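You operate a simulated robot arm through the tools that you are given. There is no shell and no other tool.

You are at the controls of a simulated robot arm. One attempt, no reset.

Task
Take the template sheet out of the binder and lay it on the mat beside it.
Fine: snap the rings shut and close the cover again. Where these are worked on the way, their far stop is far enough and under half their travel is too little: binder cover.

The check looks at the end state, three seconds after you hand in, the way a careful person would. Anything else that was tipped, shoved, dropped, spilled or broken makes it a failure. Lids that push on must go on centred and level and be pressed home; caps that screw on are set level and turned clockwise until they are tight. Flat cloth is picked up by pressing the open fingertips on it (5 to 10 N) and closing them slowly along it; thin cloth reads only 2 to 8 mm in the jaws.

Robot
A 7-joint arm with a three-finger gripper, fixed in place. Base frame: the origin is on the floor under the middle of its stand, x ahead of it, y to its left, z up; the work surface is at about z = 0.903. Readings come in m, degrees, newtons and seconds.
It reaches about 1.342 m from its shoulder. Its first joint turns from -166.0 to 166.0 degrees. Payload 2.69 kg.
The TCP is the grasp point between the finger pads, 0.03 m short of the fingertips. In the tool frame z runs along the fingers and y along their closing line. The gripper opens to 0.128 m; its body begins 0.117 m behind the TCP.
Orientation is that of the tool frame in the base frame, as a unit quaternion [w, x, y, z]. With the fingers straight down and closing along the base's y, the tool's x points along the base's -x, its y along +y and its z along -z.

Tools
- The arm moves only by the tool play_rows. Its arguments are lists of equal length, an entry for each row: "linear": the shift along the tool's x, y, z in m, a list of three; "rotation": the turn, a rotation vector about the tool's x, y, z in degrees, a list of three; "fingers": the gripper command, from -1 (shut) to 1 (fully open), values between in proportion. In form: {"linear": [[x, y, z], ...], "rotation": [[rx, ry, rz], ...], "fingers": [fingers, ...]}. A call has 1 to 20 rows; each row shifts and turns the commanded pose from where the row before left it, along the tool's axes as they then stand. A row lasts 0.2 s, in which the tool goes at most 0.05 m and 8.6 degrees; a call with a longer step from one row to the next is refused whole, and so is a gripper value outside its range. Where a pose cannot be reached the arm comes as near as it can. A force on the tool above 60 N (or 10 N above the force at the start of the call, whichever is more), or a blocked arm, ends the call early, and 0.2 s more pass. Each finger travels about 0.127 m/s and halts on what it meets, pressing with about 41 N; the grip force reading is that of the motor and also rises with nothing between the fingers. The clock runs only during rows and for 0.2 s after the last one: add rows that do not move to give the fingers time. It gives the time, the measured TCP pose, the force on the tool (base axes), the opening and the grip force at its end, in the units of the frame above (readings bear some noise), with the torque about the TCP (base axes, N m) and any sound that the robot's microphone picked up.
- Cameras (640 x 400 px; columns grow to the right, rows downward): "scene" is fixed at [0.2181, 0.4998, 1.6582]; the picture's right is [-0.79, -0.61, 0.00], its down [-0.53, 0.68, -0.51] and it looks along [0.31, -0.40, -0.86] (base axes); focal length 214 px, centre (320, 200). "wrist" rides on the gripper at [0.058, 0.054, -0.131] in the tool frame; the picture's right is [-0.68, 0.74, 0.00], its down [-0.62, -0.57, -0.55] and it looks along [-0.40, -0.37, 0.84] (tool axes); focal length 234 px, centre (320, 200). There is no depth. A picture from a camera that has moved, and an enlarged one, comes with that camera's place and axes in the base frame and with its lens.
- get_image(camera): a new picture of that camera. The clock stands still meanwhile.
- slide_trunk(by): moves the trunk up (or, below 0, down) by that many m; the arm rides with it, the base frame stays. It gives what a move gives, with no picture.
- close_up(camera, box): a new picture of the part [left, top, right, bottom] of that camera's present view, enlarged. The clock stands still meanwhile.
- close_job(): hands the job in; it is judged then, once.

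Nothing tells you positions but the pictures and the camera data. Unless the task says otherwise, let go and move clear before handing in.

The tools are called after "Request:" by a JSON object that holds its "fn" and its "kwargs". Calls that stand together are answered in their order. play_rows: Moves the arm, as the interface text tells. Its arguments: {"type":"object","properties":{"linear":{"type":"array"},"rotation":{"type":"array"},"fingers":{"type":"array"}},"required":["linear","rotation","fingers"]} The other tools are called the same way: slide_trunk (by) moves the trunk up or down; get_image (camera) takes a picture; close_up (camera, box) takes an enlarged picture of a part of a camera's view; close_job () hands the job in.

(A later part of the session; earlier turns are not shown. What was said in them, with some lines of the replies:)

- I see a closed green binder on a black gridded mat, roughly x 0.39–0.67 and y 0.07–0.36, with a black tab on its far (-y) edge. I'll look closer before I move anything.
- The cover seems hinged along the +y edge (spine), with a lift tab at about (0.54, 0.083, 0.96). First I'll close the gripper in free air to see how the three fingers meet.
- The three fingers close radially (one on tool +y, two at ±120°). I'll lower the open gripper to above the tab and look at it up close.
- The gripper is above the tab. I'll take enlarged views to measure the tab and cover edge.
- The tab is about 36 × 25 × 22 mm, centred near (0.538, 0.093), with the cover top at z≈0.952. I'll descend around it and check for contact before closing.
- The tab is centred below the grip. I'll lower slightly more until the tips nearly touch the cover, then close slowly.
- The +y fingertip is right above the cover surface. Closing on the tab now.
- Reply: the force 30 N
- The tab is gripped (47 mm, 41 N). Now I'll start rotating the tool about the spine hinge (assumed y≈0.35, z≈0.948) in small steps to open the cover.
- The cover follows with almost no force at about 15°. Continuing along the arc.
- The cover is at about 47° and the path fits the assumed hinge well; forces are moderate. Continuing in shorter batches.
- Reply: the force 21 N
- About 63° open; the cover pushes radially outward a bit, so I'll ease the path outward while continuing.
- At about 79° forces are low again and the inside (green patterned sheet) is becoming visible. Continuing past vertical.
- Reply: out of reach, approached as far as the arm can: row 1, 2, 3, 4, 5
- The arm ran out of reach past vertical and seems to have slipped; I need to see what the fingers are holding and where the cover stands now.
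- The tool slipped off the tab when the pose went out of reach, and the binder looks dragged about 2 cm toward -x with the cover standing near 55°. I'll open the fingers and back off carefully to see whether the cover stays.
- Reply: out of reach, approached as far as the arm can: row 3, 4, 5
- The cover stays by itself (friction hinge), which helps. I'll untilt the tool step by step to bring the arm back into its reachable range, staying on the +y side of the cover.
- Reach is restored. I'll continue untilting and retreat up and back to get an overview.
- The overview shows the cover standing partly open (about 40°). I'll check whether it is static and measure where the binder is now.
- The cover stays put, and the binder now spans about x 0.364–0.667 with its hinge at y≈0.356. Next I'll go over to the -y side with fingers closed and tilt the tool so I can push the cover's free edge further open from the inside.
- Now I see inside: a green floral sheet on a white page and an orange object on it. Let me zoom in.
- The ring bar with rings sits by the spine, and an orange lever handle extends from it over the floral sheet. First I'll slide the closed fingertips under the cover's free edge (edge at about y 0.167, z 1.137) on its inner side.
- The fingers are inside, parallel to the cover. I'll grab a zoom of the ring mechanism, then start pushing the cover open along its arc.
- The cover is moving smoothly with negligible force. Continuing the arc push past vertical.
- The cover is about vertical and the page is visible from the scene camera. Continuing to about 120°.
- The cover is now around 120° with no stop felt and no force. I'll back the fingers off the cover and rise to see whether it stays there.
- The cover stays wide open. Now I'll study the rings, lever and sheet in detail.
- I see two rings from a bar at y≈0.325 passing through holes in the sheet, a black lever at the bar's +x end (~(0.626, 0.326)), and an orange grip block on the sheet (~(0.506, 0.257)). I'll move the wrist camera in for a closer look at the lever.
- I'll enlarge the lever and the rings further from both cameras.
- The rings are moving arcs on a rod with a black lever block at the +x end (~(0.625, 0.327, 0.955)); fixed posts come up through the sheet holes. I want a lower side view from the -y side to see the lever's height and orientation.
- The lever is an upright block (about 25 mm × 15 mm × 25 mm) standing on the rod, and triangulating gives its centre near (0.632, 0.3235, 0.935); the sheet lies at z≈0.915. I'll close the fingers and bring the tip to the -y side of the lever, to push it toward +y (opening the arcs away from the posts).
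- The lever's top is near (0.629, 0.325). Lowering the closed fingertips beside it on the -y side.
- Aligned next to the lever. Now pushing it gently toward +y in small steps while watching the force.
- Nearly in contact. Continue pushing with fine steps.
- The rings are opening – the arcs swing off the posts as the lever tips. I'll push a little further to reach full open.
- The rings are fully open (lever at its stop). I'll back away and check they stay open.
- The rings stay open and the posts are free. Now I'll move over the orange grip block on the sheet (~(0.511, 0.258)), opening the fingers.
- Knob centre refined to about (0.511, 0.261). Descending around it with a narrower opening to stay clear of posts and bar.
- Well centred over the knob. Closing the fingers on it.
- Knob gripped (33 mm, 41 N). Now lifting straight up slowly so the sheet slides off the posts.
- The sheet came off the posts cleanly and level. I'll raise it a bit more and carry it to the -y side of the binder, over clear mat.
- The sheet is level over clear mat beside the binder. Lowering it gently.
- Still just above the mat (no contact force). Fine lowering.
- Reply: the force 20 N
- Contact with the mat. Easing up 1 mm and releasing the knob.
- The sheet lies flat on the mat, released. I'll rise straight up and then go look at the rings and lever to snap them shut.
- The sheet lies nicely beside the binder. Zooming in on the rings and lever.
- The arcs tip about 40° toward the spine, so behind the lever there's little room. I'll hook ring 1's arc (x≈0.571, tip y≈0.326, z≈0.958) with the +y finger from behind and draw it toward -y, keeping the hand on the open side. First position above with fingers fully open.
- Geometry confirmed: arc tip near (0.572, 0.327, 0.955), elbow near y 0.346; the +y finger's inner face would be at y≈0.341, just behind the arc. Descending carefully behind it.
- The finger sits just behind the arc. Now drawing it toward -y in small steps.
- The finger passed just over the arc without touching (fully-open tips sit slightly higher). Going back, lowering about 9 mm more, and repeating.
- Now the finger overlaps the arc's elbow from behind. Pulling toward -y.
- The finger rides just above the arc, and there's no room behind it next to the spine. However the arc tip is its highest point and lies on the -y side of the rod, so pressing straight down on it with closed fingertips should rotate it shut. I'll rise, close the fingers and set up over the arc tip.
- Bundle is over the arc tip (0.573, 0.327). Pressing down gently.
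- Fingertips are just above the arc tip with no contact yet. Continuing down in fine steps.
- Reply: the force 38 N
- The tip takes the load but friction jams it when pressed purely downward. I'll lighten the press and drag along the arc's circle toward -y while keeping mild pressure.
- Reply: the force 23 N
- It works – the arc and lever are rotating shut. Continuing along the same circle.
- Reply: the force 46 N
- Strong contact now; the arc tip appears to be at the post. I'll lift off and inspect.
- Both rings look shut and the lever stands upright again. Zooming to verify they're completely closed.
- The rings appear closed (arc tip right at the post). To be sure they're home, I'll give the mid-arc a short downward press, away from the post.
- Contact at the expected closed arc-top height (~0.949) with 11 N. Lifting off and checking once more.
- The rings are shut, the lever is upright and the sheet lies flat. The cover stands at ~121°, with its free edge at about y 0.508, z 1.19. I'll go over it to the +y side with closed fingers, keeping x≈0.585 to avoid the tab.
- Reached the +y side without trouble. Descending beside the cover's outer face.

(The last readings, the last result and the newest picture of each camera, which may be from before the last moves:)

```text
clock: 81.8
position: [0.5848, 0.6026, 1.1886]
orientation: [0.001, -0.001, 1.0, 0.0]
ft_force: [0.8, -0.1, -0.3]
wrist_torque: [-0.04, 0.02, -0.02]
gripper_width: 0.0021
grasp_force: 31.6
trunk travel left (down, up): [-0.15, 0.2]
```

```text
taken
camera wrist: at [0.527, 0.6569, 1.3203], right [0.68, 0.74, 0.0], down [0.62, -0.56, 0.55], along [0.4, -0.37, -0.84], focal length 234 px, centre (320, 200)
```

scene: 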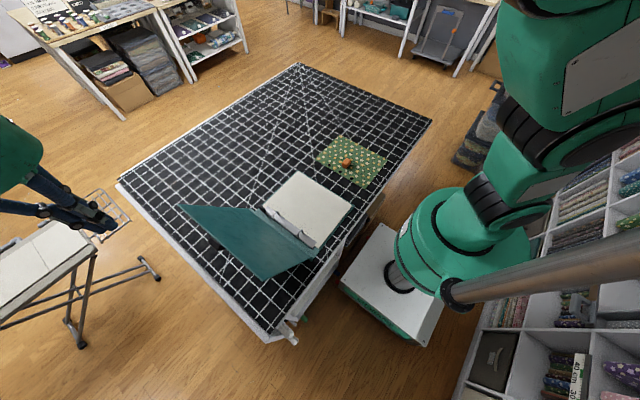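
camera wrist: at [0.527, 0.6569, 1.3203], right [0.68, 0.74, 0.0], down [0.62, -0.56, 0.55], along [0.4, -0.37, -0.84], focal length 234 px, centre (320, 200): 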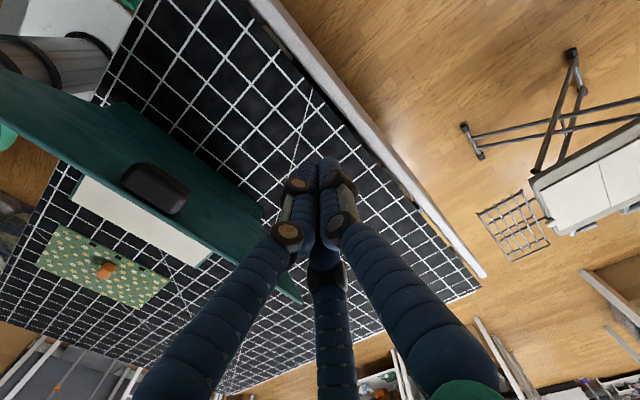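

Pushing the cover's edge toward -y now.

Request:
{"fn": "play_rows", "kwargs": {"linear": [[0, -0.02, 0], [0, -0.02, 0], [0, -0.02, 0], [0, -0.02, 0], [0, -0.02, 0], [0, -0.02, 0], [0, -0.02, 0]], "rotation": [[0, 0, 0], [0, 0, 0], [0, 0, 0], [0, 0, 0], [0, 0, 0], [0, 0, 0], [0, 0, 0]], "fingers": [-1, -1, -1, -1, -1, -1, -1]}}

Request:
{"fn": "get_image", "kwargs": {"camera": "wrist"}}

Request:
{"fn": "get_image", "kwargs": {"camera": "scene"}}

```text
clock: 83.4
position: [0.5859, 0.4616, 1.1898]
orientation: [0.0, 0.0, 1.0, 0.0]
ft_force: [-0.1, -0.9, -0.2]
wrist_torque: [-0.03, 0.02, 0.03]
gripper_width: 0.002
grasp_force: 31.2
trunk travel left (down, up): [-0.15, 0.2]
```

```text
taken
camera wrist: at [0.5268, 0.5158, 1.3216], right [0.68, 0.74, 0.0], down [0.62, -0.57, 0.55], along [0.4, -0.37, -0.84], focal length 234 px, centre (320, 200)
```

wrist: 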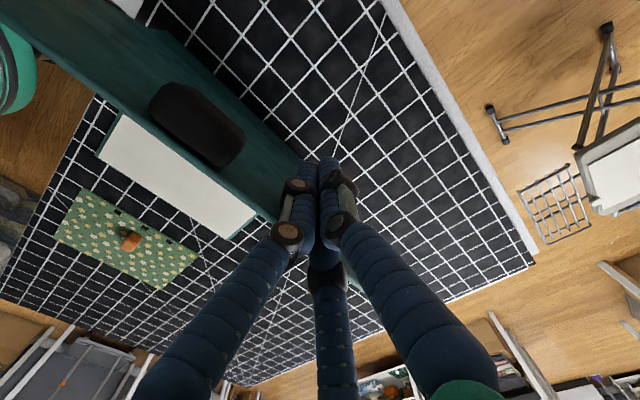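

```text
taken
```

scene: 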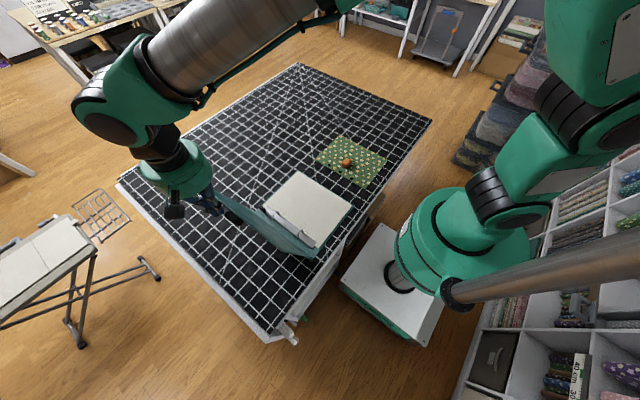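

The cover is moving smoothly back up. Continuing past vertical.

Request:
{"fn": "play_rows", "kwargs": {"linear": [[0, -0.02, 0], [0, -0.02, 0], [0, -0.02, 0], [0, -0.02, 0], [0, -0.02, 0], [0, -0.02, 0], [0, -0.02, 0]], "rotation": [[0, 0, 0], [0, 0, 0], [0, 0, 0], [0, 0, 0], [0, 0, 0], [0, 0, 0], [0, 0, 0]], "fingers": [-1, -1, -1, -1, -1, -1, -1]}}

Request:
{"fn": "get_image", "kwargs": {"camera": "wrist"}}

Request:
{"fn": "get_image", "kwargs": {"camera": "scene"}}

```text
clock: 85.0
position: [0.5857, 0.3218, 1.1894]
orientation: [0.0, -0.002, 1.0, 0.001]
ft_force: [-0.6, 0.4, -0.8]
wrist_torque: [0.0, 0.01, -0.02]
gripper_width: 0.0022
grasp_force: 32.0
trunk travel left (down, up): [-0.15, 0.2]
```

```text
taken
camera wrist: at [0.527, 0.3753, 1.3212], right [0.68, 0.74, 0.0], down [0.62, -0.56, 0.55], along [0.4, -0.37, -0.84], focal length 234 px, centre (320, 200)
```

wrist: 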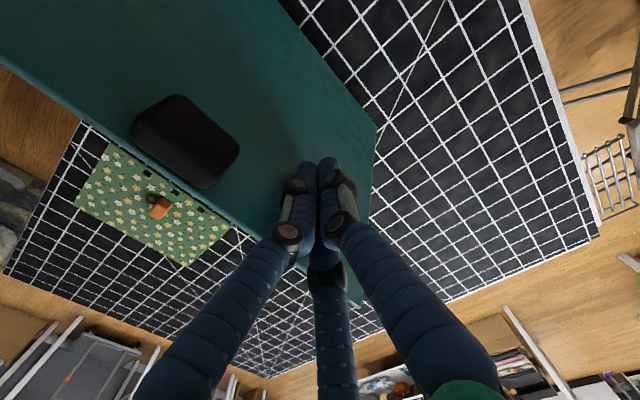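

```text
taken
```

scene: 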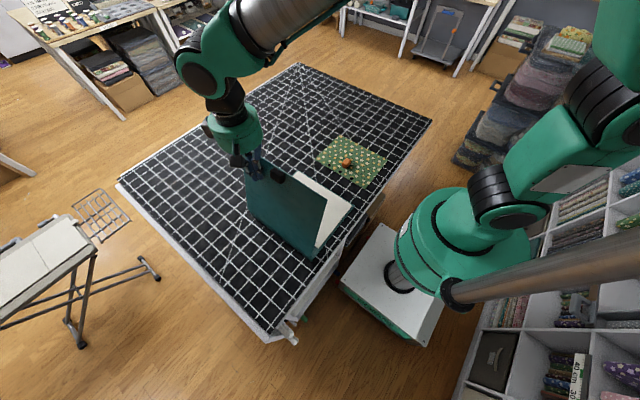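

The cover is past vertical (~77°). Continuing with slight lowering.

Request:
{"fn": "play_rows", "kwargs": {"linear": [[0, -0.02, 0.002], [0, -0.02, 0.003], [0, -0.02, 0.004], [0, -0.02, 0.005], [0, -0.02, 0.006], [0, -0.015, 0.006]], "rotation": [[0, 0, 0], [0, 0, 0], [0, 0, 0], [0, 0, 0], [0, 0, 0], [0, 0, 0]], "fingers": [-1, -1, -1, -1, -1, -1]}}

Request:
{"fn": "get_image", "kwargs": {"camera": "wrist"}}

Request:
{"fn": "get_image", "kwargs": {"camera": "scene"}}

```text
clock: 86.4
position: [0.5851, 0.2066, 1.1639]
orientation: [0.0, -0.001, 1.0, 0.0]
ft_force: [-0.1, 0.7, 0.7]
wrist_torque: [0.03, -0.02, 0.04]
gripper_width: 0.0022
grasp_force: 31.9
trunk travel left (down, up): [-0.15, 0.2]
```

```text
taken
camera wrist: at [0.5268, 0.2609, 1.2952], right [0.68, 0.74, 0.0], down [0.62, -0.57, 0.55], along [0.4, -0.37, -0.84], focal length 234 px, centre (320, 200)
```

wrist: 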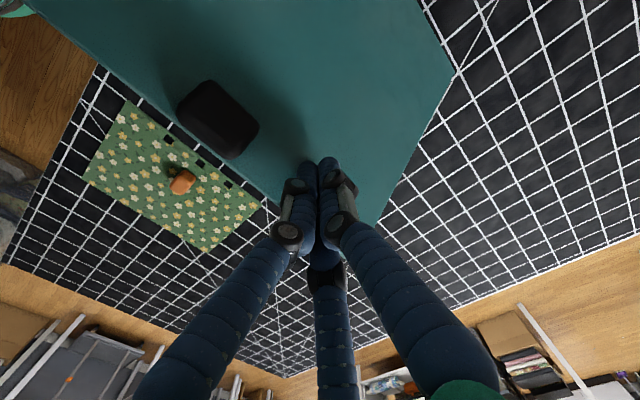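

```text
taken
```

scene: 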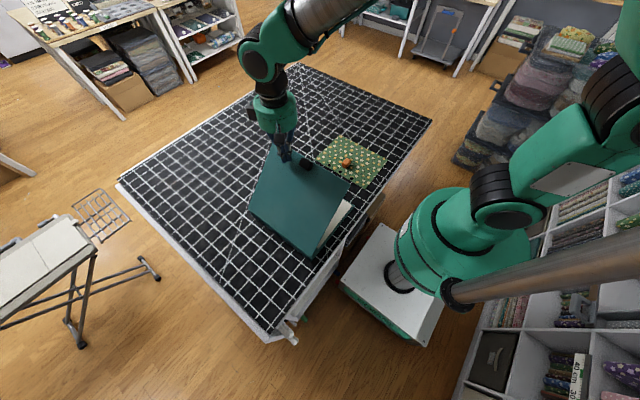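

The cover is at ~48° and the fingertips rest on its outer face. Now following the arc downward to close it.

Request:
{"fn": "play_rows", "kwargs": {"linear": [[0, -0.0155, 0.0152], [0, -0.0142, 0.0165], [0, -0.0126, 0.0177], [0, -0.011, 0.0187], [0, -0.0094, 0.0196], [0, -0.0076, 0.0203], [0, 0, 0]], "rotation": [[0, 0, 0], [0, 0, 0], [0, 0, 0], [0, 0, 0], [0, 0, 0], [0, 0, 0], [0, 0, 0]], "fingers": [-1, -1, -1, -1, -1, -1, -1]}}

Request:
{"fn": "get_image", "kwargs": {"camera": "scene"}}

Request:
{"fn": "get_image", "kwargs": {"camera": "wrist"}}

```text
clock: 88.0
position: [0.5861, 0.1367, 1.0554]
orientation: [0.001, -0.001, 1.0, 0.0]
ft_force: [0.6, -0.1, -0.4]
wrist_torque: [0.0, 0.01, 0.02]
gripper_width: 0.002
grasp_force: 31.7
trunk travel left (down, up): [-0.15, 0.2]
```

```text
taken
```

scene: 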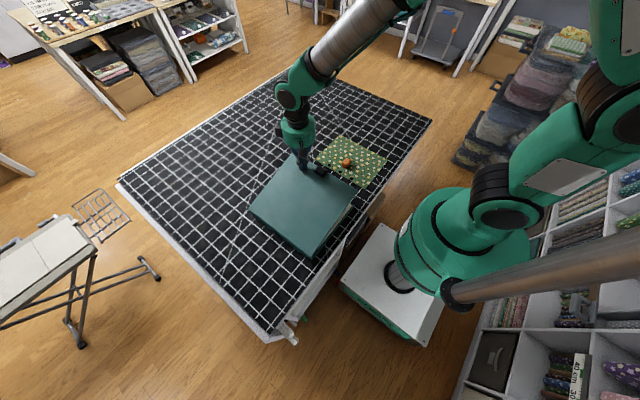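

```text
taken
camera wrist: at [0.5269, 0.1907, 1.1871], right [0.68, 0.74, 0.0], down [0.62, -0.57, 0.55], along [0.4, -0.37, -0.84], focal length 234 px, centre (320, 200)
```

wrist: 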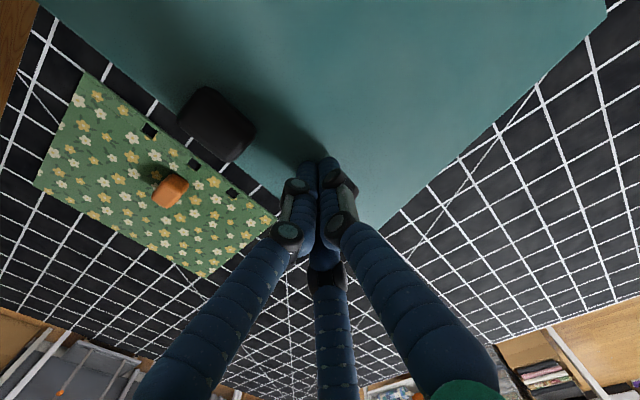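

About 15–18° left. Continuing down to nearly closed.

Request:
{"fn": "play_rows", "kwargs": {"linear": [[0, -0.0058, 0.0209], [0, -0.004, 0.0214], [0, -0.0018, 0.0173], [0, 0, 0.006], [0, 0, 0]], "rotation": [[0, 0, 0], [0, 0, 0], [0, 0, 0], [0, 0, 0], [0, 0, 0]], "fingers": [-1, -1, -1, -1, -1]}}

Request:
{"fn": "close_up", "kwargs": {"camera": "scene", "box": [230, 140, 374, 260]}}

```text
clock: 89.2
position: [0.5853, 0.1243, 0.9893]
orientation: [0.0, -0.001, 1.0, 0.0]
ft_force: [0.7, 0.4, 1.1]
wrist_torque: [0.03, 0.02, -0.01]
gripper_width: 0.0021
grasp_force: 30.7
trunk travel left (down, up): [-0.15, 0.2]
```

```text
3.33 times, centred on (302, 200) of scene
camera zoom: at [0.2181, 0.4998, 1.6582], right [-0.79, -0.61, 0.0], down [-0.53, 0.68, -0.51], along [0.31, -0.4, -0.86], focal length 715 px, centre (380, 200)
```

zoom: 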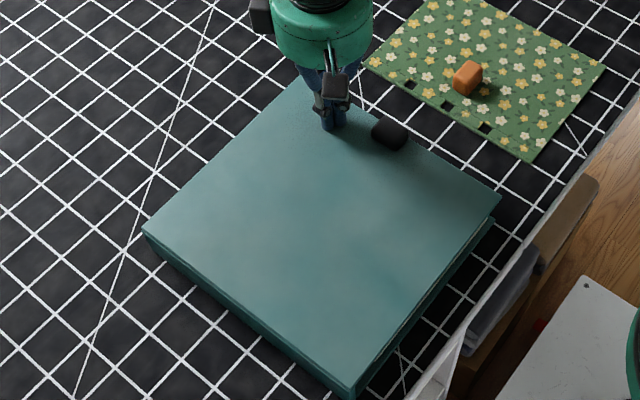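

Nearly shut. Pressing the last few millimetres home with force monitoring.

Request:
{"fn": "play_rows", "kwargs": {"linear": [[0, 0, 0.003], [0, 0, 0.003], [0, 0, 0]], "rotation": [[0, 0, 0], [0, 0, 0], [0, 0, 0]], "fingers": [-1, -1, -1]}}

Request:
{"fn": "play_rows", "kwargs": {"linear": [[0, 0, 0.002], [0, 0, 0.001], [0, 0, 0]], "rotation": [[0, 0, 0], [0, 0, 0], [0, 0, 0]], "fingers": [-1, -1, -1]}}

```text
clock: 90.0
position: [0.5846, 0.1254, 0.9848]
orientation: [0.001, -0.001, 1.0, 0.0]
ft_force: [-1.4, -2.0, 10.4]
wrist_torque: [-0.03, 0.07, 0.01]
gripper_width: 0.006
grasp_force: 31.7
trunk travel left (down, up): [-0.15, 0.2]
```

```text
clock: 90.8
position: [0.5857, 0.1241, 0.9831]
orientation: [0.003, -0.001, 1.0, 0.001]
ft_force: [-6.8, 2.1, 44.3]
wrist_torque: [0.2, 0.21, 0.09]
gripper_width: 0.0059
grasp_force: 32.1
trunk travel left (down, up): [-0.15, 0.2]
```

Firm stop reached (44 N, tips at z≈0.953 – the closed cover height). Lifting off and moving clear.

Request:
{"fn": "play_rows", "kwargs": {"linear": [[0, 0, -0.004], [0, 0, -0.01], [0, 0, -0.03], [0, 0, -0.045], [0, 0, -0.045], [0, 0, -0.045], [0, 0, -0.045], [0, 0, -0.045], [0, 0, -0.045], [0, 0, 0]], "rotation": [[0, 0, 0], [0, 0, 0], [0, 0, 0], [0, 0, 0], [0, 0, 0], [0, 0, 0], [0, 0, 0], [0, 0, 0], [0, 0, 0], [0, 0, 0]], "fingers": [-1, -1, -1, -1, -1, -1, -1, -1, -1, -1]}}

Request:
{"fn": "get_image", "kwargs": {"camera": "scene"}}

Request:
{"fn": "close_up", "kwargs": {"camera": "scene", "box": [230, 110, 420, 265]}}

Request:
{"fn": "get_image", "kwargs": {"camera": "wrist"}}

```text
clock: 93.0
position: [0.5844, 0.1247, 1.2948]
orientation: [0.0, -0.001, 1.0, 0.0]
ft_force: [0.0, -0.5, -0.1]
wrist_torque: [0.0, -0.04, 0.01]
gripper_width: 0.0021
grasp_force: 31.5
trunk travel left (down, up): [-0.15, 0.2]
```

```text
taken
```

scene: 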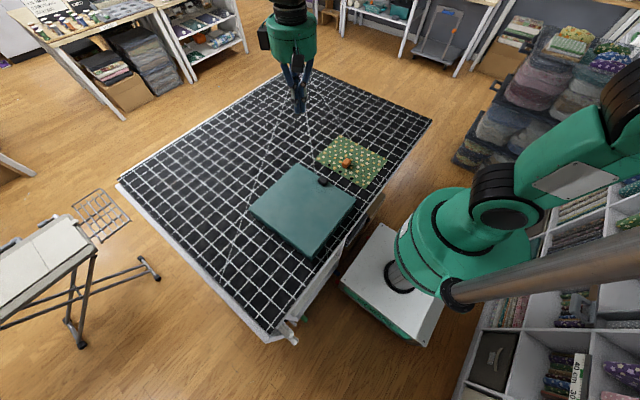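

```text
2.58 times, centred on (325, 188) of scene
camera zoom: at [0.2181, 0.4998, 1.6582], right [-0.79, -0.61, 0.0], down [-0.53, 0.68, -0.51], along [0.31, -0.4, -0.86], focal length 554 px, centre (307, 232)
```

zoom: 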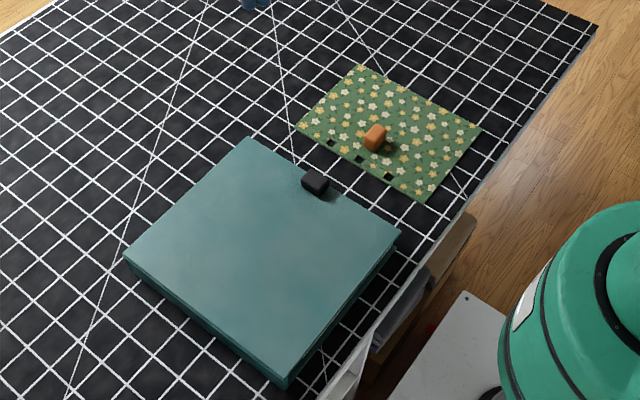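

```text
taken
camera wrist: at [0.5262, 0.1793, 1.4267], right [0.68, 0.74, 0.0], down [0.62, -0.57, 0.55], along [0.4, -0.37, -0.84], focal length 234 px, centre (320, 200)
```

wrist: 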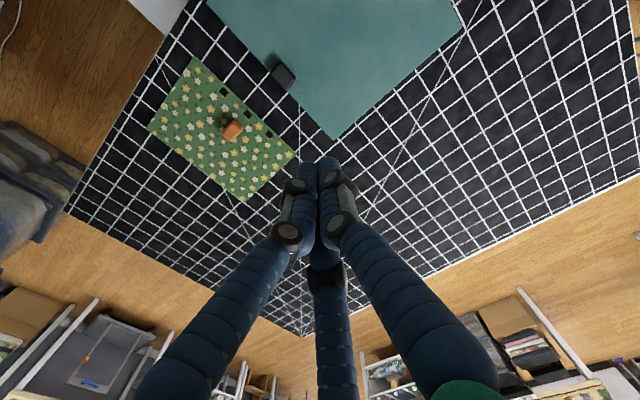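

The cover is closed, the sheet is flat beside the binder, and everything is released. The binder itself ended up ~2.6 cm toward -x from where it started; I'll check from a safe height whether I can comfortably reach its -x side to nudge it back.

Request:
{"fn": "play_rows", "kwargs": {"linear": [[0.035, 0.0136, 0], [0.035, 0.0136, 0], [0.035, 0.0136, 0], [0.035, 0.0136, 0], [0.035, 0.0136, 0], [0.035, 0.0136, 0], [0.035, 0.0136, 0], [0, 0, 0]], "rotation": [[0, 0, 0], [0, 0, 0], [0, 0, 0], [0, 0, 0], [0, 0, 0], [0, 0, 0], [0, 0, 0], [0, 0, 0]], "fingers": [-1, -1, -1, -1, -1, -1, -1, -1]}}

Request:
{"fn": "get_image", "kwargs": {"camera": "scene"}}

Request:
{"fn": "get_image", "kwargs": {"camera": "wrist"}}

```text
clock: 94.8
position: [0.3402, 0.2201, 1.2952]
orientation: [0.001, -0.001, 1.0, 0.0]
ft_force: [-0.9, 0.0, -0.8]
wrist_torque: [0.0, -0.02, 0.0]
gripper_width: 0.0023
grasp_force: 31.3
trunk travel left (down, up): [-0.15, 0.2]
```

```text
taken
```

scene: 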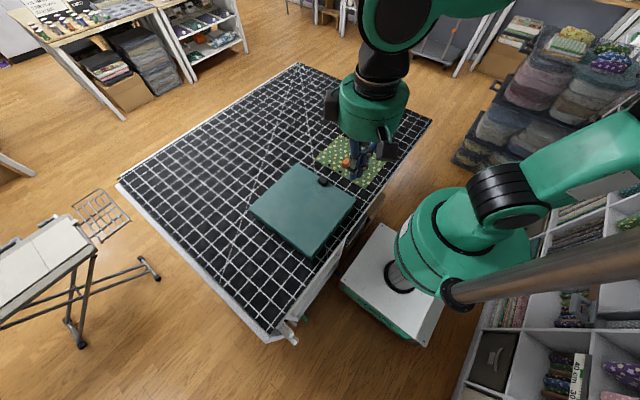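

```text
taken
camera wrist: at [0.281, 0.274, 1.4262], right [0.68, 0.74, 0.0], down [0.62, -0.57, 0.55], along [0.4, -0.37, -0.84], focal length 234 px, centre (320, 200)
```

wrist: 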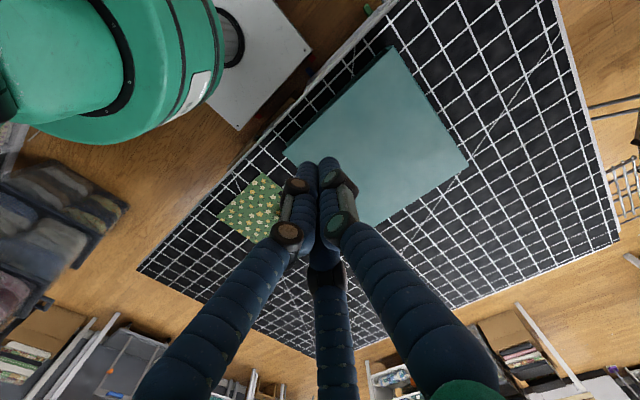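

Reachable. The binder's -x edge is at about x≈0.367. I'll descend at x≈0.322, y≈0.22 beside it, checking on the way.

Request:
{"fn": "play_rows", "kwargs": {"linear": [[0.018, 0, 0.03], [0, 0, 0.043], [0, 0, 0.043], [0, 0, 0.043], [0, 0, 0.043], [0, 0, 0.043], [0, 0, 0]], "rotation": [[0, 0, 0], [0, 0, 0], [0, 0, 0], [0, 0, 0], [0, 0, 0], [0, 0, 0], [0, 0, 0]], "fingers": [-1, -1, -1, -1, -1, -1, -1]}}

Request:
{"fn": "get_image", "kwargs": {"camera": "scene"}}

Request:
{"fn": "get_image", "kwargs": {"camera": "wrist"}}

```text
clock: 96.4
position: [0.3227, 0.2204, 1.0507]
orientation: [0.0, -0.001, 1.0, 0.0]
ft_force: [0.4, 0.4, -0.1]
wrist_torque: [-0.03, 0.03, -0.03]
gripper_width: 0.0022
grasp_force: 31.7
trunk travel left (down, up): [-0.15, 0.2]
```

```text
taken
```

scene: 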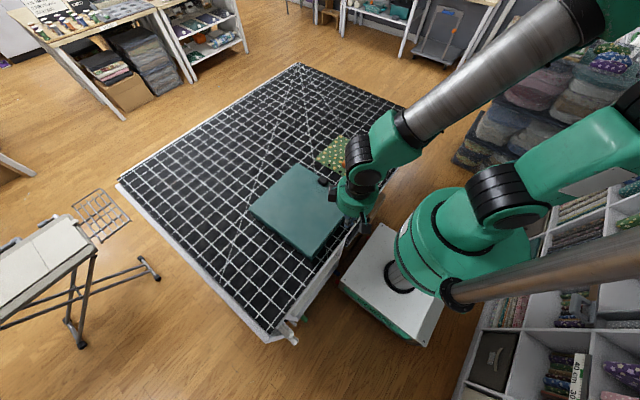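

```text
taken
camera wrist: at [0.2644, 0.274, 1.1807], right [0.68, 0.74, 0.0], down [0.62, -0.56, 0.55], along [0.4, -0.37, -0.84], focal length 234 px, centre (320, 200)
```

wrist: 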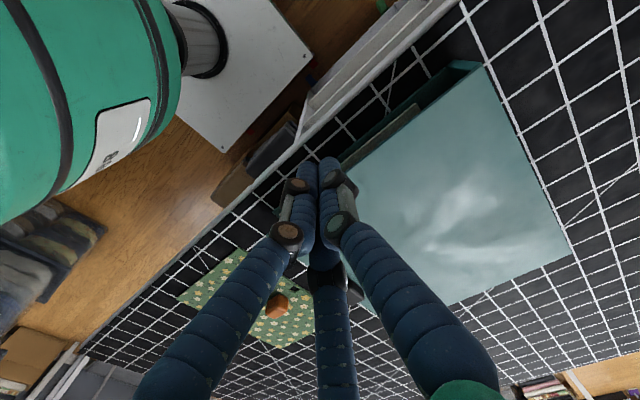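

Clear on both sides. Descending to side-push height.

Request:
{"fn": "play_rows", "kwargs": {"linear": [[0, 0, 0.04], [0, 0, 0.035], [0, 0, 0.025], [0, 0, 0]], "rotation": [[0, 0, 0], [0, 0, 0], [0, 0, 0], [0, 0, 0]], "fingers": [-1, -1, -1, -1]}}

Request:
{"fn": "close_up", "kwargs": {"camera": "wrist", "box": [240, 60, 480, 220]}}

Request:
{"fn": "close_up", "kwargs": {"camera": "scene", "box": [230, 140, 390, 265]}}

```text
clock: 97.4
position: [0.3212, 0.2198, 0.9501]
orientation: [0.0, 0.0, 1.0, -0.001]
ft_force: [-0.2, 0.1, -0.8]
wrist_torque: [0.01, 0.01, -0.02]
gripper_width: 0.0021
grasp_force: 30.9
trunk travel left (down, up): [-0.15, 0.2]
```

```text
2.50 times, centred on (360, 140) of wrist
camera zoom: at [0.2638, 0.2735, 1.0815], right [0.68, 0.74, 0.0], down [0.62, -0.56, 0.55], along [0.4, -0.37, -0.84], focal length 585 px, centre (220, 350)
```

zoom: 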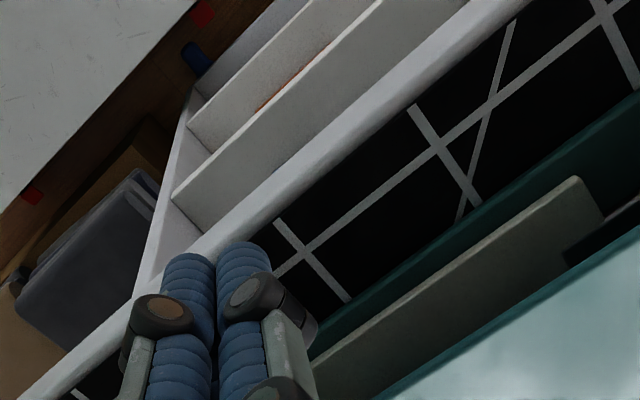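

```text
3.20 times, centred on (310, 202) of scene
camera zoom: at [0.2181, 0.4998, 1.6582], right [-0.79, -0.61, 0.0], down [-0.53, 0.68, -0.51], along [0.31, -0.4, -0.86], focal length 686 px, centre (352, 192)
```

zoom: 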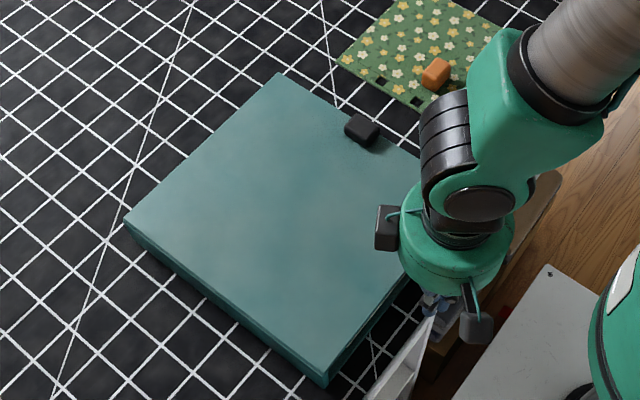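

In position beside the -x edge. Pushing toward +x slowly with force checks.

Request:
{"fn": "play_rows", "kwargs": {"linear": [[-0.005, 0, 0], [-0.005, 0, 0], [-0.005, 0, 0], [-0.004, 0, 0], [0, 0, 0]], "rotation": [[0, 0, 0], [0, 0, 0], [0, 0, 0], [0, 0, 0], [0, 0, 0]], "fingers": [-1, -1, -1, -1, -1]}}

Request:
{"fn": "close_up", "kwargs": {"camera": "wrist", "box": [240, 60, 480, 220]}}

Request:
{"fn": "close_up", "kwargs": {"camera": "scene", "box": [230, 140, 390, 265]}}

```text
clock: 98.6
position: [0.3419, 0.2209, 0.949]
orientation: [0.0, -0.001, 1.0, 0.001]
ft_force: [-0.1, 0.4, -0.2]
wrist_torque: [-0.01, -0.01, -0.03]
gripper_width: 0.0021
grasp_force: 31.1
trunk travel left (down, up): [-0.15, 0.2]
```

```text
2.50 times, centred on (360, 140) of wrist
camera zoom: at [0.2828, 0.2744, 1.0814], right [0.68, 0.74, 0.0], down [0.62, -0.57, 0.55], along [0.4, -0.37, -0.84], focal length 585 px, centre (220, 350)
```

zoom: 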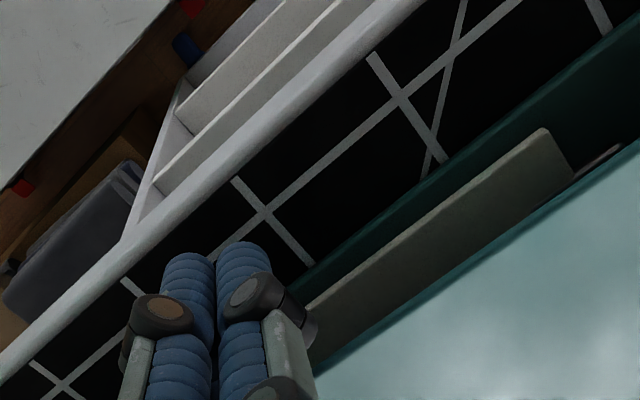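

```text
3.20 times, centred on (310, 202) of scene
camera zoom: at [0.2181, 0.4998, 1.6582], right [-0.79, -0.61, 0.0], down [-0.53, 0.68, -0.51], along [0.31, -0.4, -0.86], focal length 686 px, centre (352, 192)
```

zoom: 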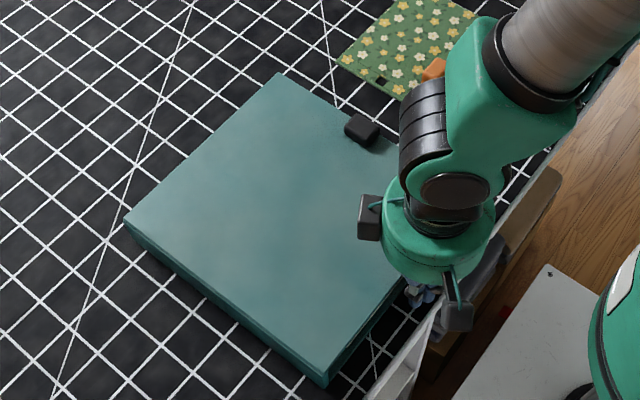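

Request:
{"fn": "play_rows", "kwargs": {"linear": [[-0.004, 0, 0], [-0.004, 0, 0], [-0.004, 0, 0], [0, 0, 0]], "rotation": [[0, 0, 0], [0, 0, 0], [0, 0, 0], [0, 0, 0]], "fingers": [-1, -1, -1, -1]}}

Request:
{"fn": "close_up", "kwargs": {"camera": "scene", "box": [230, 140, 390, 265]}}

Request:
{"fn": "close_up", "kwargs": {"camera": "wrist", "box": [240, 60, 480, 220]}}

```text
clock: 99.6
position: [0.3526, 0.2189, 0.951]
orientation: [0.0, 0.0, 1.0, 0.0]
ft_force: [-2.5, -0.4, 1.3]
wrist_torque: [0.02, -0.01, -0.02]
gripper_width: 0.002
grasp_force: 31.2
trunk travel left (down, up): [-0.15, 0.2]
```

```text
3.20 times, centred on (310, 202) of scene
camera zoom: at [0.2181, 0.4998, 1.6582], right [-0.79, -0.61, 0.0], down [-0.53, 0.68, -0.51], along [0.31, -0.4, -0.86], focal length 686 px, centre (352, 192)
```

zoom: 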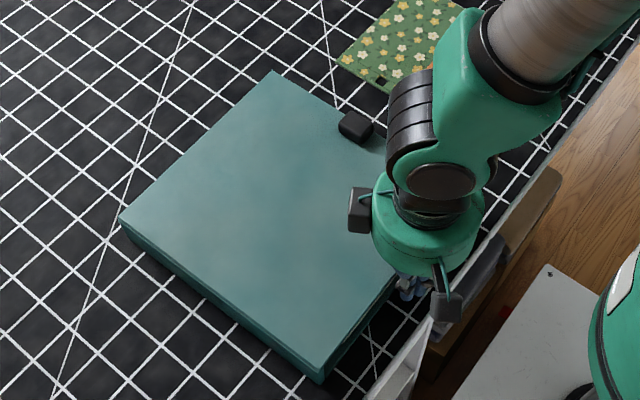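

```text
2.50 times, centred on (360, 140) of wrist
camera zoom: at [0.2946, 0.274, 1.082], right [0.68, 0.74, 0.0], down [0.62, -0.57, 0.55], along [0.4, -0.37, -0.84], focal length 585 px, centre (220, 350)
```

zoom: 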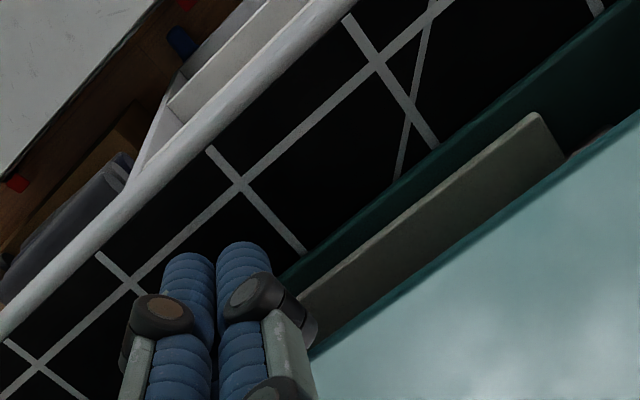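

The binder slides easily (2.5 N) without yawing. By pixel comparison it needs about 15 mm more in +x.

Request:
{"fn": "play_rows", "kwargs": {"linear": [[-0.004, 0, 0], [-0.004, 0, 0], [-0.004, 0, 0], [-0.003, 0, 0], [0, 0, 0]], "rotation": [[0, 0, 0], [0, 0, 0], [0, 0, 0], [0, 0, 0], [0, 0, 0]], "fingers": [-1, -1, -1, -1, -1]}}

Request:
{"fn": "close_up", "kwargs": {"camera": "scene", "box": [230, 140, 374, 260]}}

```text
clock: 100.8
position: [0.3681, 0.2199, 0.9492]
orientation: [0.0, -0.001, 1.0, 0.0]
ft_force: [-3.4, -0.1, 1.2]
wrist_torque: [0.0, -0.02, -0.01]
gripper_width: 0.0023
grasp_force: 31.4
trunk travel left (down, up): [-0.15, 0.2]
```

```text
3.33 times, centred on (302, 200) of scene
camera zoom: at [0.2181, 0.4998, 1.6582], right [-0.79, -0.61, 0.0], down [-0.53, 0.68, -0.51], along [0.31, -0.4, -0.86], focal length 715 px, centre (380, 200)
```

zoom: 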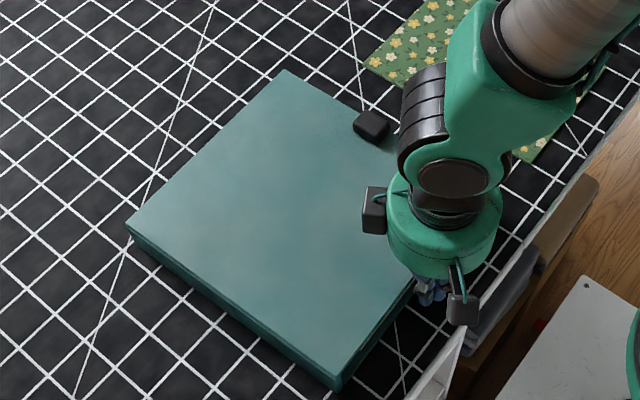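

x is now restored to within a few mm; the binder remains ~15 mm toward +y. I'll back off, rise, and go to the spine side to nudge it -y.

Request:
{"fn": "play_rows", "kwargs": {"linear": [[0.015, 0, 0], [0.02, 0, 0], [0, 0, -0.03], [0, 0, -0.045], [0, 0, -0.045], [0, 0, -0.045], [0, 0, -0.045], [-0.03, 0.035, 0], [-0.03, 0.035, 0], [-0.03, 0.035, 0], [-0.03, 0.035, 0], [-0.03, 0.035, 0], [-0.03, 0.035, 0], [-0.015, 0.02, 0], [0, 0, 0]], "rotation": [[0, 0, 0], [0, 0, 0], [0, 0, 0], [0, 0, 0], [0, 0, 0], [0, 0, 0], [0, 0, 0], [0, 0, 0], [0, 0, 0], [0, 0, 0], [0, 0, 0], [0, 0, 0], [0, 0, 0], [0, 0, 0], [0, 0, 0]], "fingers": [-1, -1, -1, -1, -1, -1, -1, -1, -1, -1, -1, -1, -1, -1, -1]}}

Request:
{"fn": "get_image", "kwargs": {"camera": "wrist"}}

Request:
{"fn": "get_image", "kwargs": {"camera": "scene"}}

```text
clock: 104.0
position: [0.5269, 0.4523, 1.1585]
orientation: [0.0, -0.001, 1.0, 0.0]
ft_force: [0.5, 0.0, -0.2]
wrist_torque: [-0.02, 0.01, 0.02]
gripper_width: 0.0022
grasp_force: 30.8
trunk travel left (down, up): [-0.15, 0.2]
```

```text
taken
camera wrist: at [0.4695, 0.5061, 1.291], right [0.68, 0.74, 0.0], down [0.62, -0.56, 0.55], along [0.4, -0.37, -0.84], focal length 234 px, centre (320, 200)
```

wrist: 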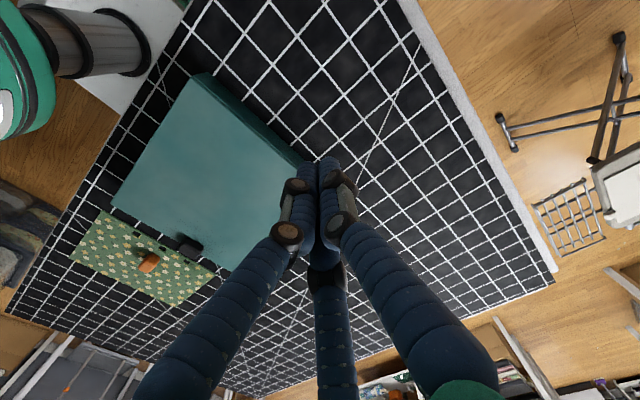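

```text
taken
```

scene: 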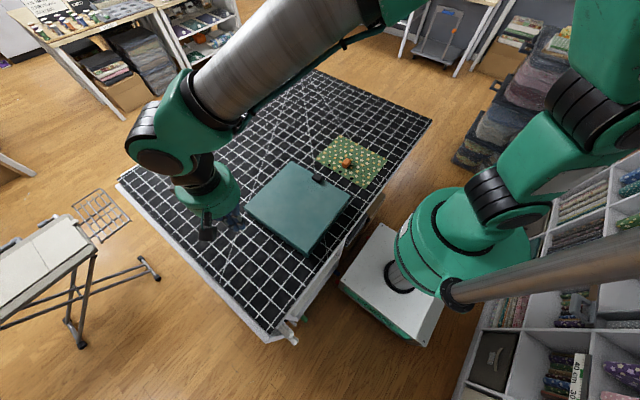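

Above the +y side of the spine. Descending beside it and then nudging.

Request:
{"fn": "play_rows", "kwargs": {"linear": [[-0.002, 0, 0.043], [-0.002, 0, 0.043], [-0.002, 0, 0.043], [-0.002, 0, 0.043], [0, 0, 0.038], [0, -0.01, 0], [0, -0.01, 0], [0, -0.008, 0], [0, -0.005, 0], [0, 0, 0]], "rotation": [[0, 0, 0], [0, 0, 0], [0, 0, 0], [0, 0, 0], [0, 0, 0], [0, 0, 0], [0, 0, 0], [0, 0, 0], [0, 0, 0], [0, 0, 0]], "fingers": [-1, -1, -1, -1, -1, -1, -1, -1, -1, -1]}}

Request:
{"fn": "close_up", "kwargs": {"camera": "wrist", "box": [160, 40, 400, 220]}}

Request:
{"fn": "close_up", "kwargs": {"camera": "scene", "box": [230, 140, 374, 260]}}

```text
clock: 106.2
position: [0.5366, 0.4162, 0.9504]
orientation: [0.0, -0.001, 1.0, 0.0]
ft_force: [0.1, -0.5, -0.5]
wrist_torque: [0.0, -0.01, -0.01]
gripper_width: 0.002
grasp_force: 31.0
trunk travel left (down, up): [-0.15, 0.2]
```

```text
2.22 times, centred on (280, 130) of wrist
camera zoom: at [0.4777, 0.4709, 1.0813], right [0.68, 0.74, 0.0], down [0.62, -0.57, 0.55], along [0.4, -0.37, -0.84], focal length 520 px, centre (409, 356)
```

zoom: 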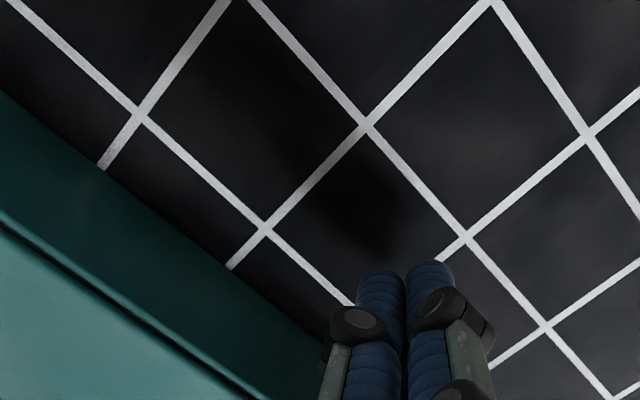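

```text
3.33 times, centred on (302, 200) of scene
camera zoom: at [0.2181, 0.4998, 1.6582], right [-0.79, -0.61, 0.0], down [-0.53, 0.68, -0.51], along [0.31, -0.4, -0.86], focal length 715 px, centre (380, 200)
```

zoom: 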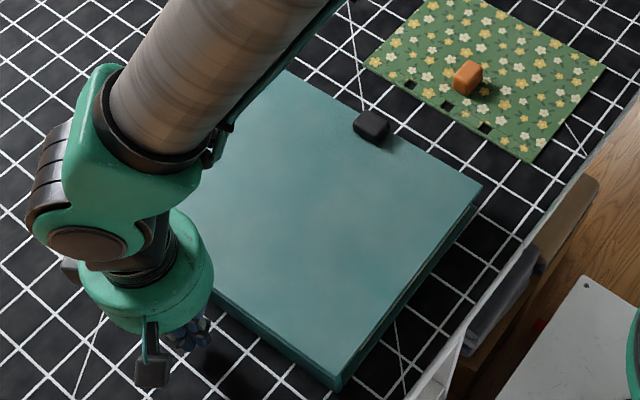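

Spine outer face at y≈0.370; pushing gently now.

Request:
{"fn": "play_rows", "kwargs": {"linear": [[0, -0.005, 0], [0, -0.005, 0], [0, -0.005, 0], [0, -0.005, 0], [0, 0, 0]], "rotation": [[0, 0, 0], [0, 0, 0], [0, 0, 0], [0, 0, 0], [0, 0, 0]], "fingers": [-1, -1, -1, -1, -1]}}

Request:
{"fn": "close_up", "kwargs": {"camera": "scene", "box": [230, 140, 374, 260]}}

```text
clock: 107.4
position: [0.5359, 0.3962, 0.9503]
orientation: [0.0, 0.0, 1.0, 0.001]
ft_force: [-0.4, 1.2, -0.6]
wrist_torque: [-0.02, 0.02, 0.02]
gripper_width: 0.0025
grasp_force: 30.9
trunk travel left (down, up): [-0.15, 0.2]
```

```text
3.33 times, centred on (302, 200) of scene
camera zoom: at [0.2181, 0.4998, 1.6582], right [-0.79, -0.61, 0.0], down [-0.53, 0.68, -0.51], along [0.31, -0.4, -0.86], focal length 715 px, centre (380, 200)
```

zoom: 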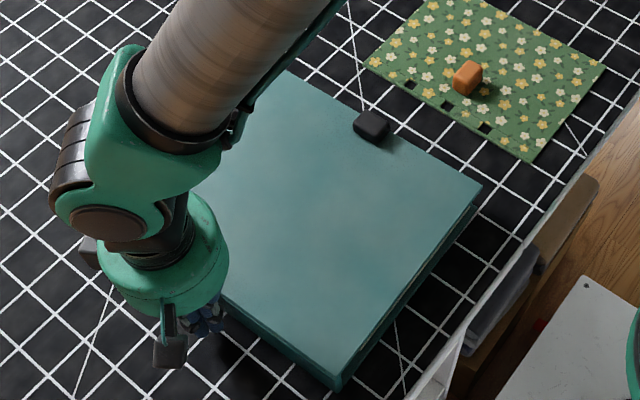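

Request:
{"fn": "play_rows", "kwargs": {"linear": [[0, -0.004, 0], [0, -0.004, 0], [0, -0.004, 0], [0, -0.002, 0], [0, 0, 0]], "rotation": [[0, 0, 0], [0, 0, 0], [0, 0, 0], [0, 0, 0], [0, 0, 0]], "fingers": [-1, -1, -1, -1, -1]}}

Request:
{"fn": "close_up", "kwargs": {"camera": "scene", "box": [230, 140, 374, 260]}}

```text
clock: 108.6
position: [0.5361, 0.3833, 0.9501]
orientation: [0.0, 0.0, 1.0, -0.001]
ft_force: [0.2, 3.5, 0.8]
wrist_torque: [-0.04, 0.02, 0.01]
gripper_width: 0.0016
grasp_force: 31.3
trunk travel left (down, up): [-0.15, 0.2]
```

```text
3.33 times, centred on (302, 200) of scene
camera zoom: at [0.2181, 0.4998, 1.6582], right [-0.79, -0.61, 0.0], down [-0.53, 0.68, -0.51], along [0.31, -0.4, -0.86], focal length 715 px, centre (380, 200)
```

zoom: 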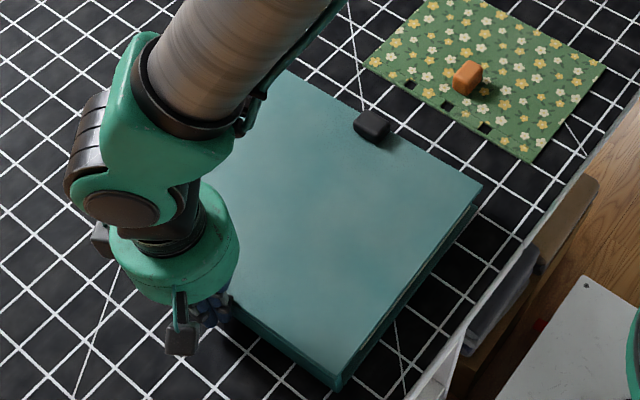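

Contact just made (3.5 N). Pushing about 13 mm more.

Request:
{"fn": "play_rows", "kwargs": {"linear": [[0, -0.004, 0], [0, -0.004, 0], [0, -0.003, 0], [0, -0.002, 0], [0, 0, 0]], "rotation": [[0, 0, 0], [0, 0, 0], [0, 0, 0], [0, 0, 0], [0, 0, 0]], "fingers": [-1, -1, -1, -1, -1]}}

Request:
{"fn": "close_up", "kwargs": {"camera": "scene", "box": [230, 140, 374, 260]}}

```text
clock: 109.8
position: [0.5366, 0.3699, 0.95]
orientation: [0.0, -0.001, 1.0, 0.0]
ft_force: [-0.3, 2.6, 0.1]
wrist_torque: [0.02, -0.01, 0.03]
gripper_width: 0.0023
grasp_force: 31.0
trunk travel left (down, up): [-0.15, 0.2]
```

```text
3.33 times, centred on (302, 200) of scene
camera zoom: at [0.2181, 0.4998, 1.6582], right [-0.79, -0.61, 0.0], down [-0.53, 0.68, -0.51], along [0.31, -0.4, -0.86], focal length 715 px, centre (380, 200)
```

zoom: 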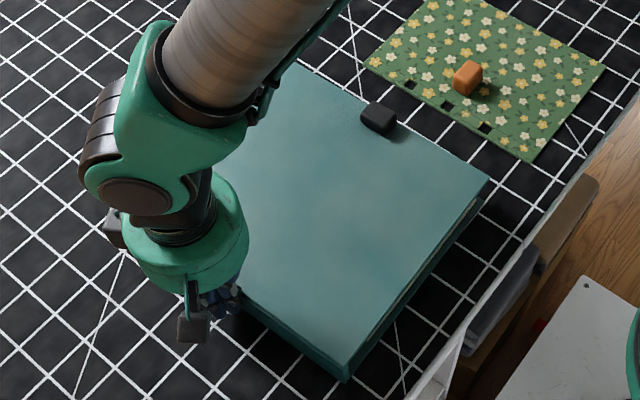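

The binder is back at its original place (corners match the first picture). Backing off and rising clear.

Request:
{"fn": "play_rows", "kwargs": {"linear": [[0, 0.01, 0], [0, 0.025, 0], [0, 0.025, 0], [0, 0, -0.04], [0, 0, -0.045], [0, 0, -0.045], [0, 0, -0.045], [0, 0, -0.045], [0, 0, -0.045], [0, 0, -0.045], [0, 0.01, -0.03], [0, 0, 0]], "rotation": [[0, 0, 0], [0, 0, 0], [0, 0, 0], [0, 0, 0], [0, 0, 0], [0, 0, 0], [0, 0, 0], [0, 0, 0], [0, 0, 0], [0, 0, 0], [0, 0, 0], [0, 0, 0]], "fingers": [-1, -1, -1, -1, -1, -1, -1, -1, -1, -1, -1, -1]}}

Request:
{"fn": "get_image", "kwargs": {"camera": "scene"}}

Request:
{"fn": "close_up", "kwargs": {"camera": "scene", "box": [230, 140, 374, 260]}}

Request:
{"fn": "get_image", "kwargs": {"camera": "wrist"}}

```text
clock: 112.4
position: [0.5362, 0.438, 1.29]
orientation: [-0.001, -0.001, 1.0, 0.001]
ft_force: [0.0, 0.6, -0.1]
wrist_torque: [-0.01, 0.0, 0.04]
gripper_width: 0.0022
grasp_force: 31.5
trunk travel left (down, up): [-0.15, 0.2]
```

```text
taken
```

scene: 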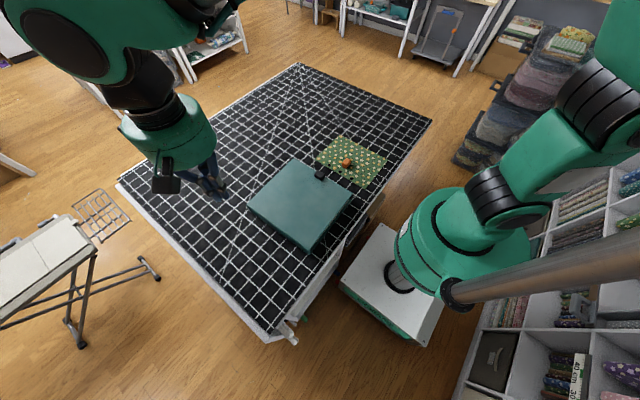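

```text
3.33 times, centred on (302, 200) of scene
camera zoom: at [0.2181, 0.4998, 1.6582], right [-0.79, -0.61, 0.0], down [-0.53, 0.68, -0.51], along [0.31, -0.4, -0.86], focal length 715 px, centre (380, 200)
```

zoom: 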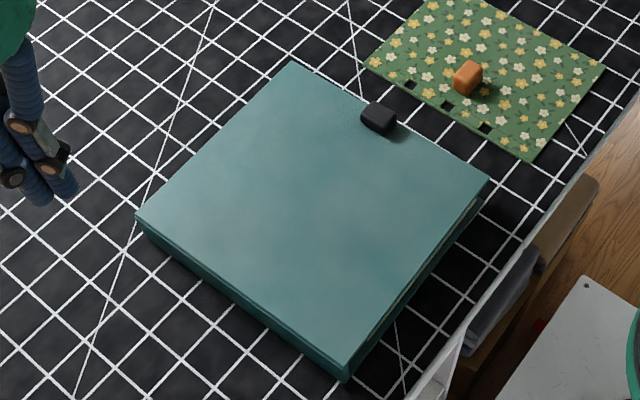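

```text
taken
camera wrist: at [0.4773, 0.4936, 1.4213], right [0.68, 0.74, 0.0], down [0.62, -0.56, 0.55], along [0.4, -0.37, -0.84], focal length 234 px, centre (320, 200)
```

wrist: 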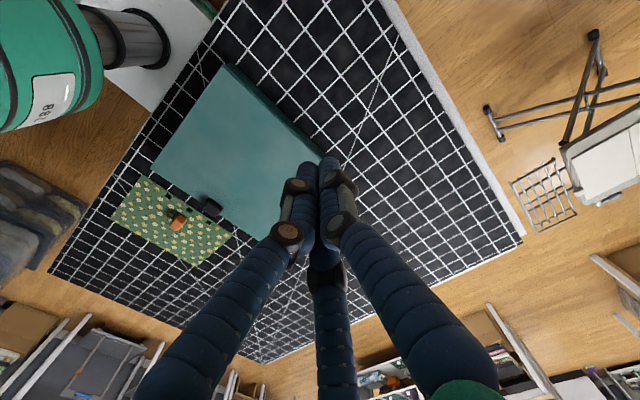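

The binder is closed with its rings shut and sits close to where it started. The template sheet lies flat on the mat beside it, and the gripper is empty and well clear. Handing in now.

Request:
{"fn": "close_job", "kwargs": {}}

```text
The job is handed in.
```

The template sheet is out of the binder and lying flat on the mat on the binder's -y side. The rings are shut and the cover is closed. The job is handed in; I don't have the check's result.

- **Cover:** I opened it to about 121° without feeling the far stop. At the end I pressed it shut until it met a firm stop at its original closed height.
- **Rings:** Both arcs are back on their posts. A second press on one ring met resistance at the closed height and moved nothing further.
- **Binder position:** The binder was dragged about 3 cm when the arm ran out of reach and the gripper slipped off the cover tab. I pushed it back afterwards, and its corners now match the first picture to within a few millimetres.
- **Sheet:** It was set down about 7 cm from the binder, with its orange grip block facing up.
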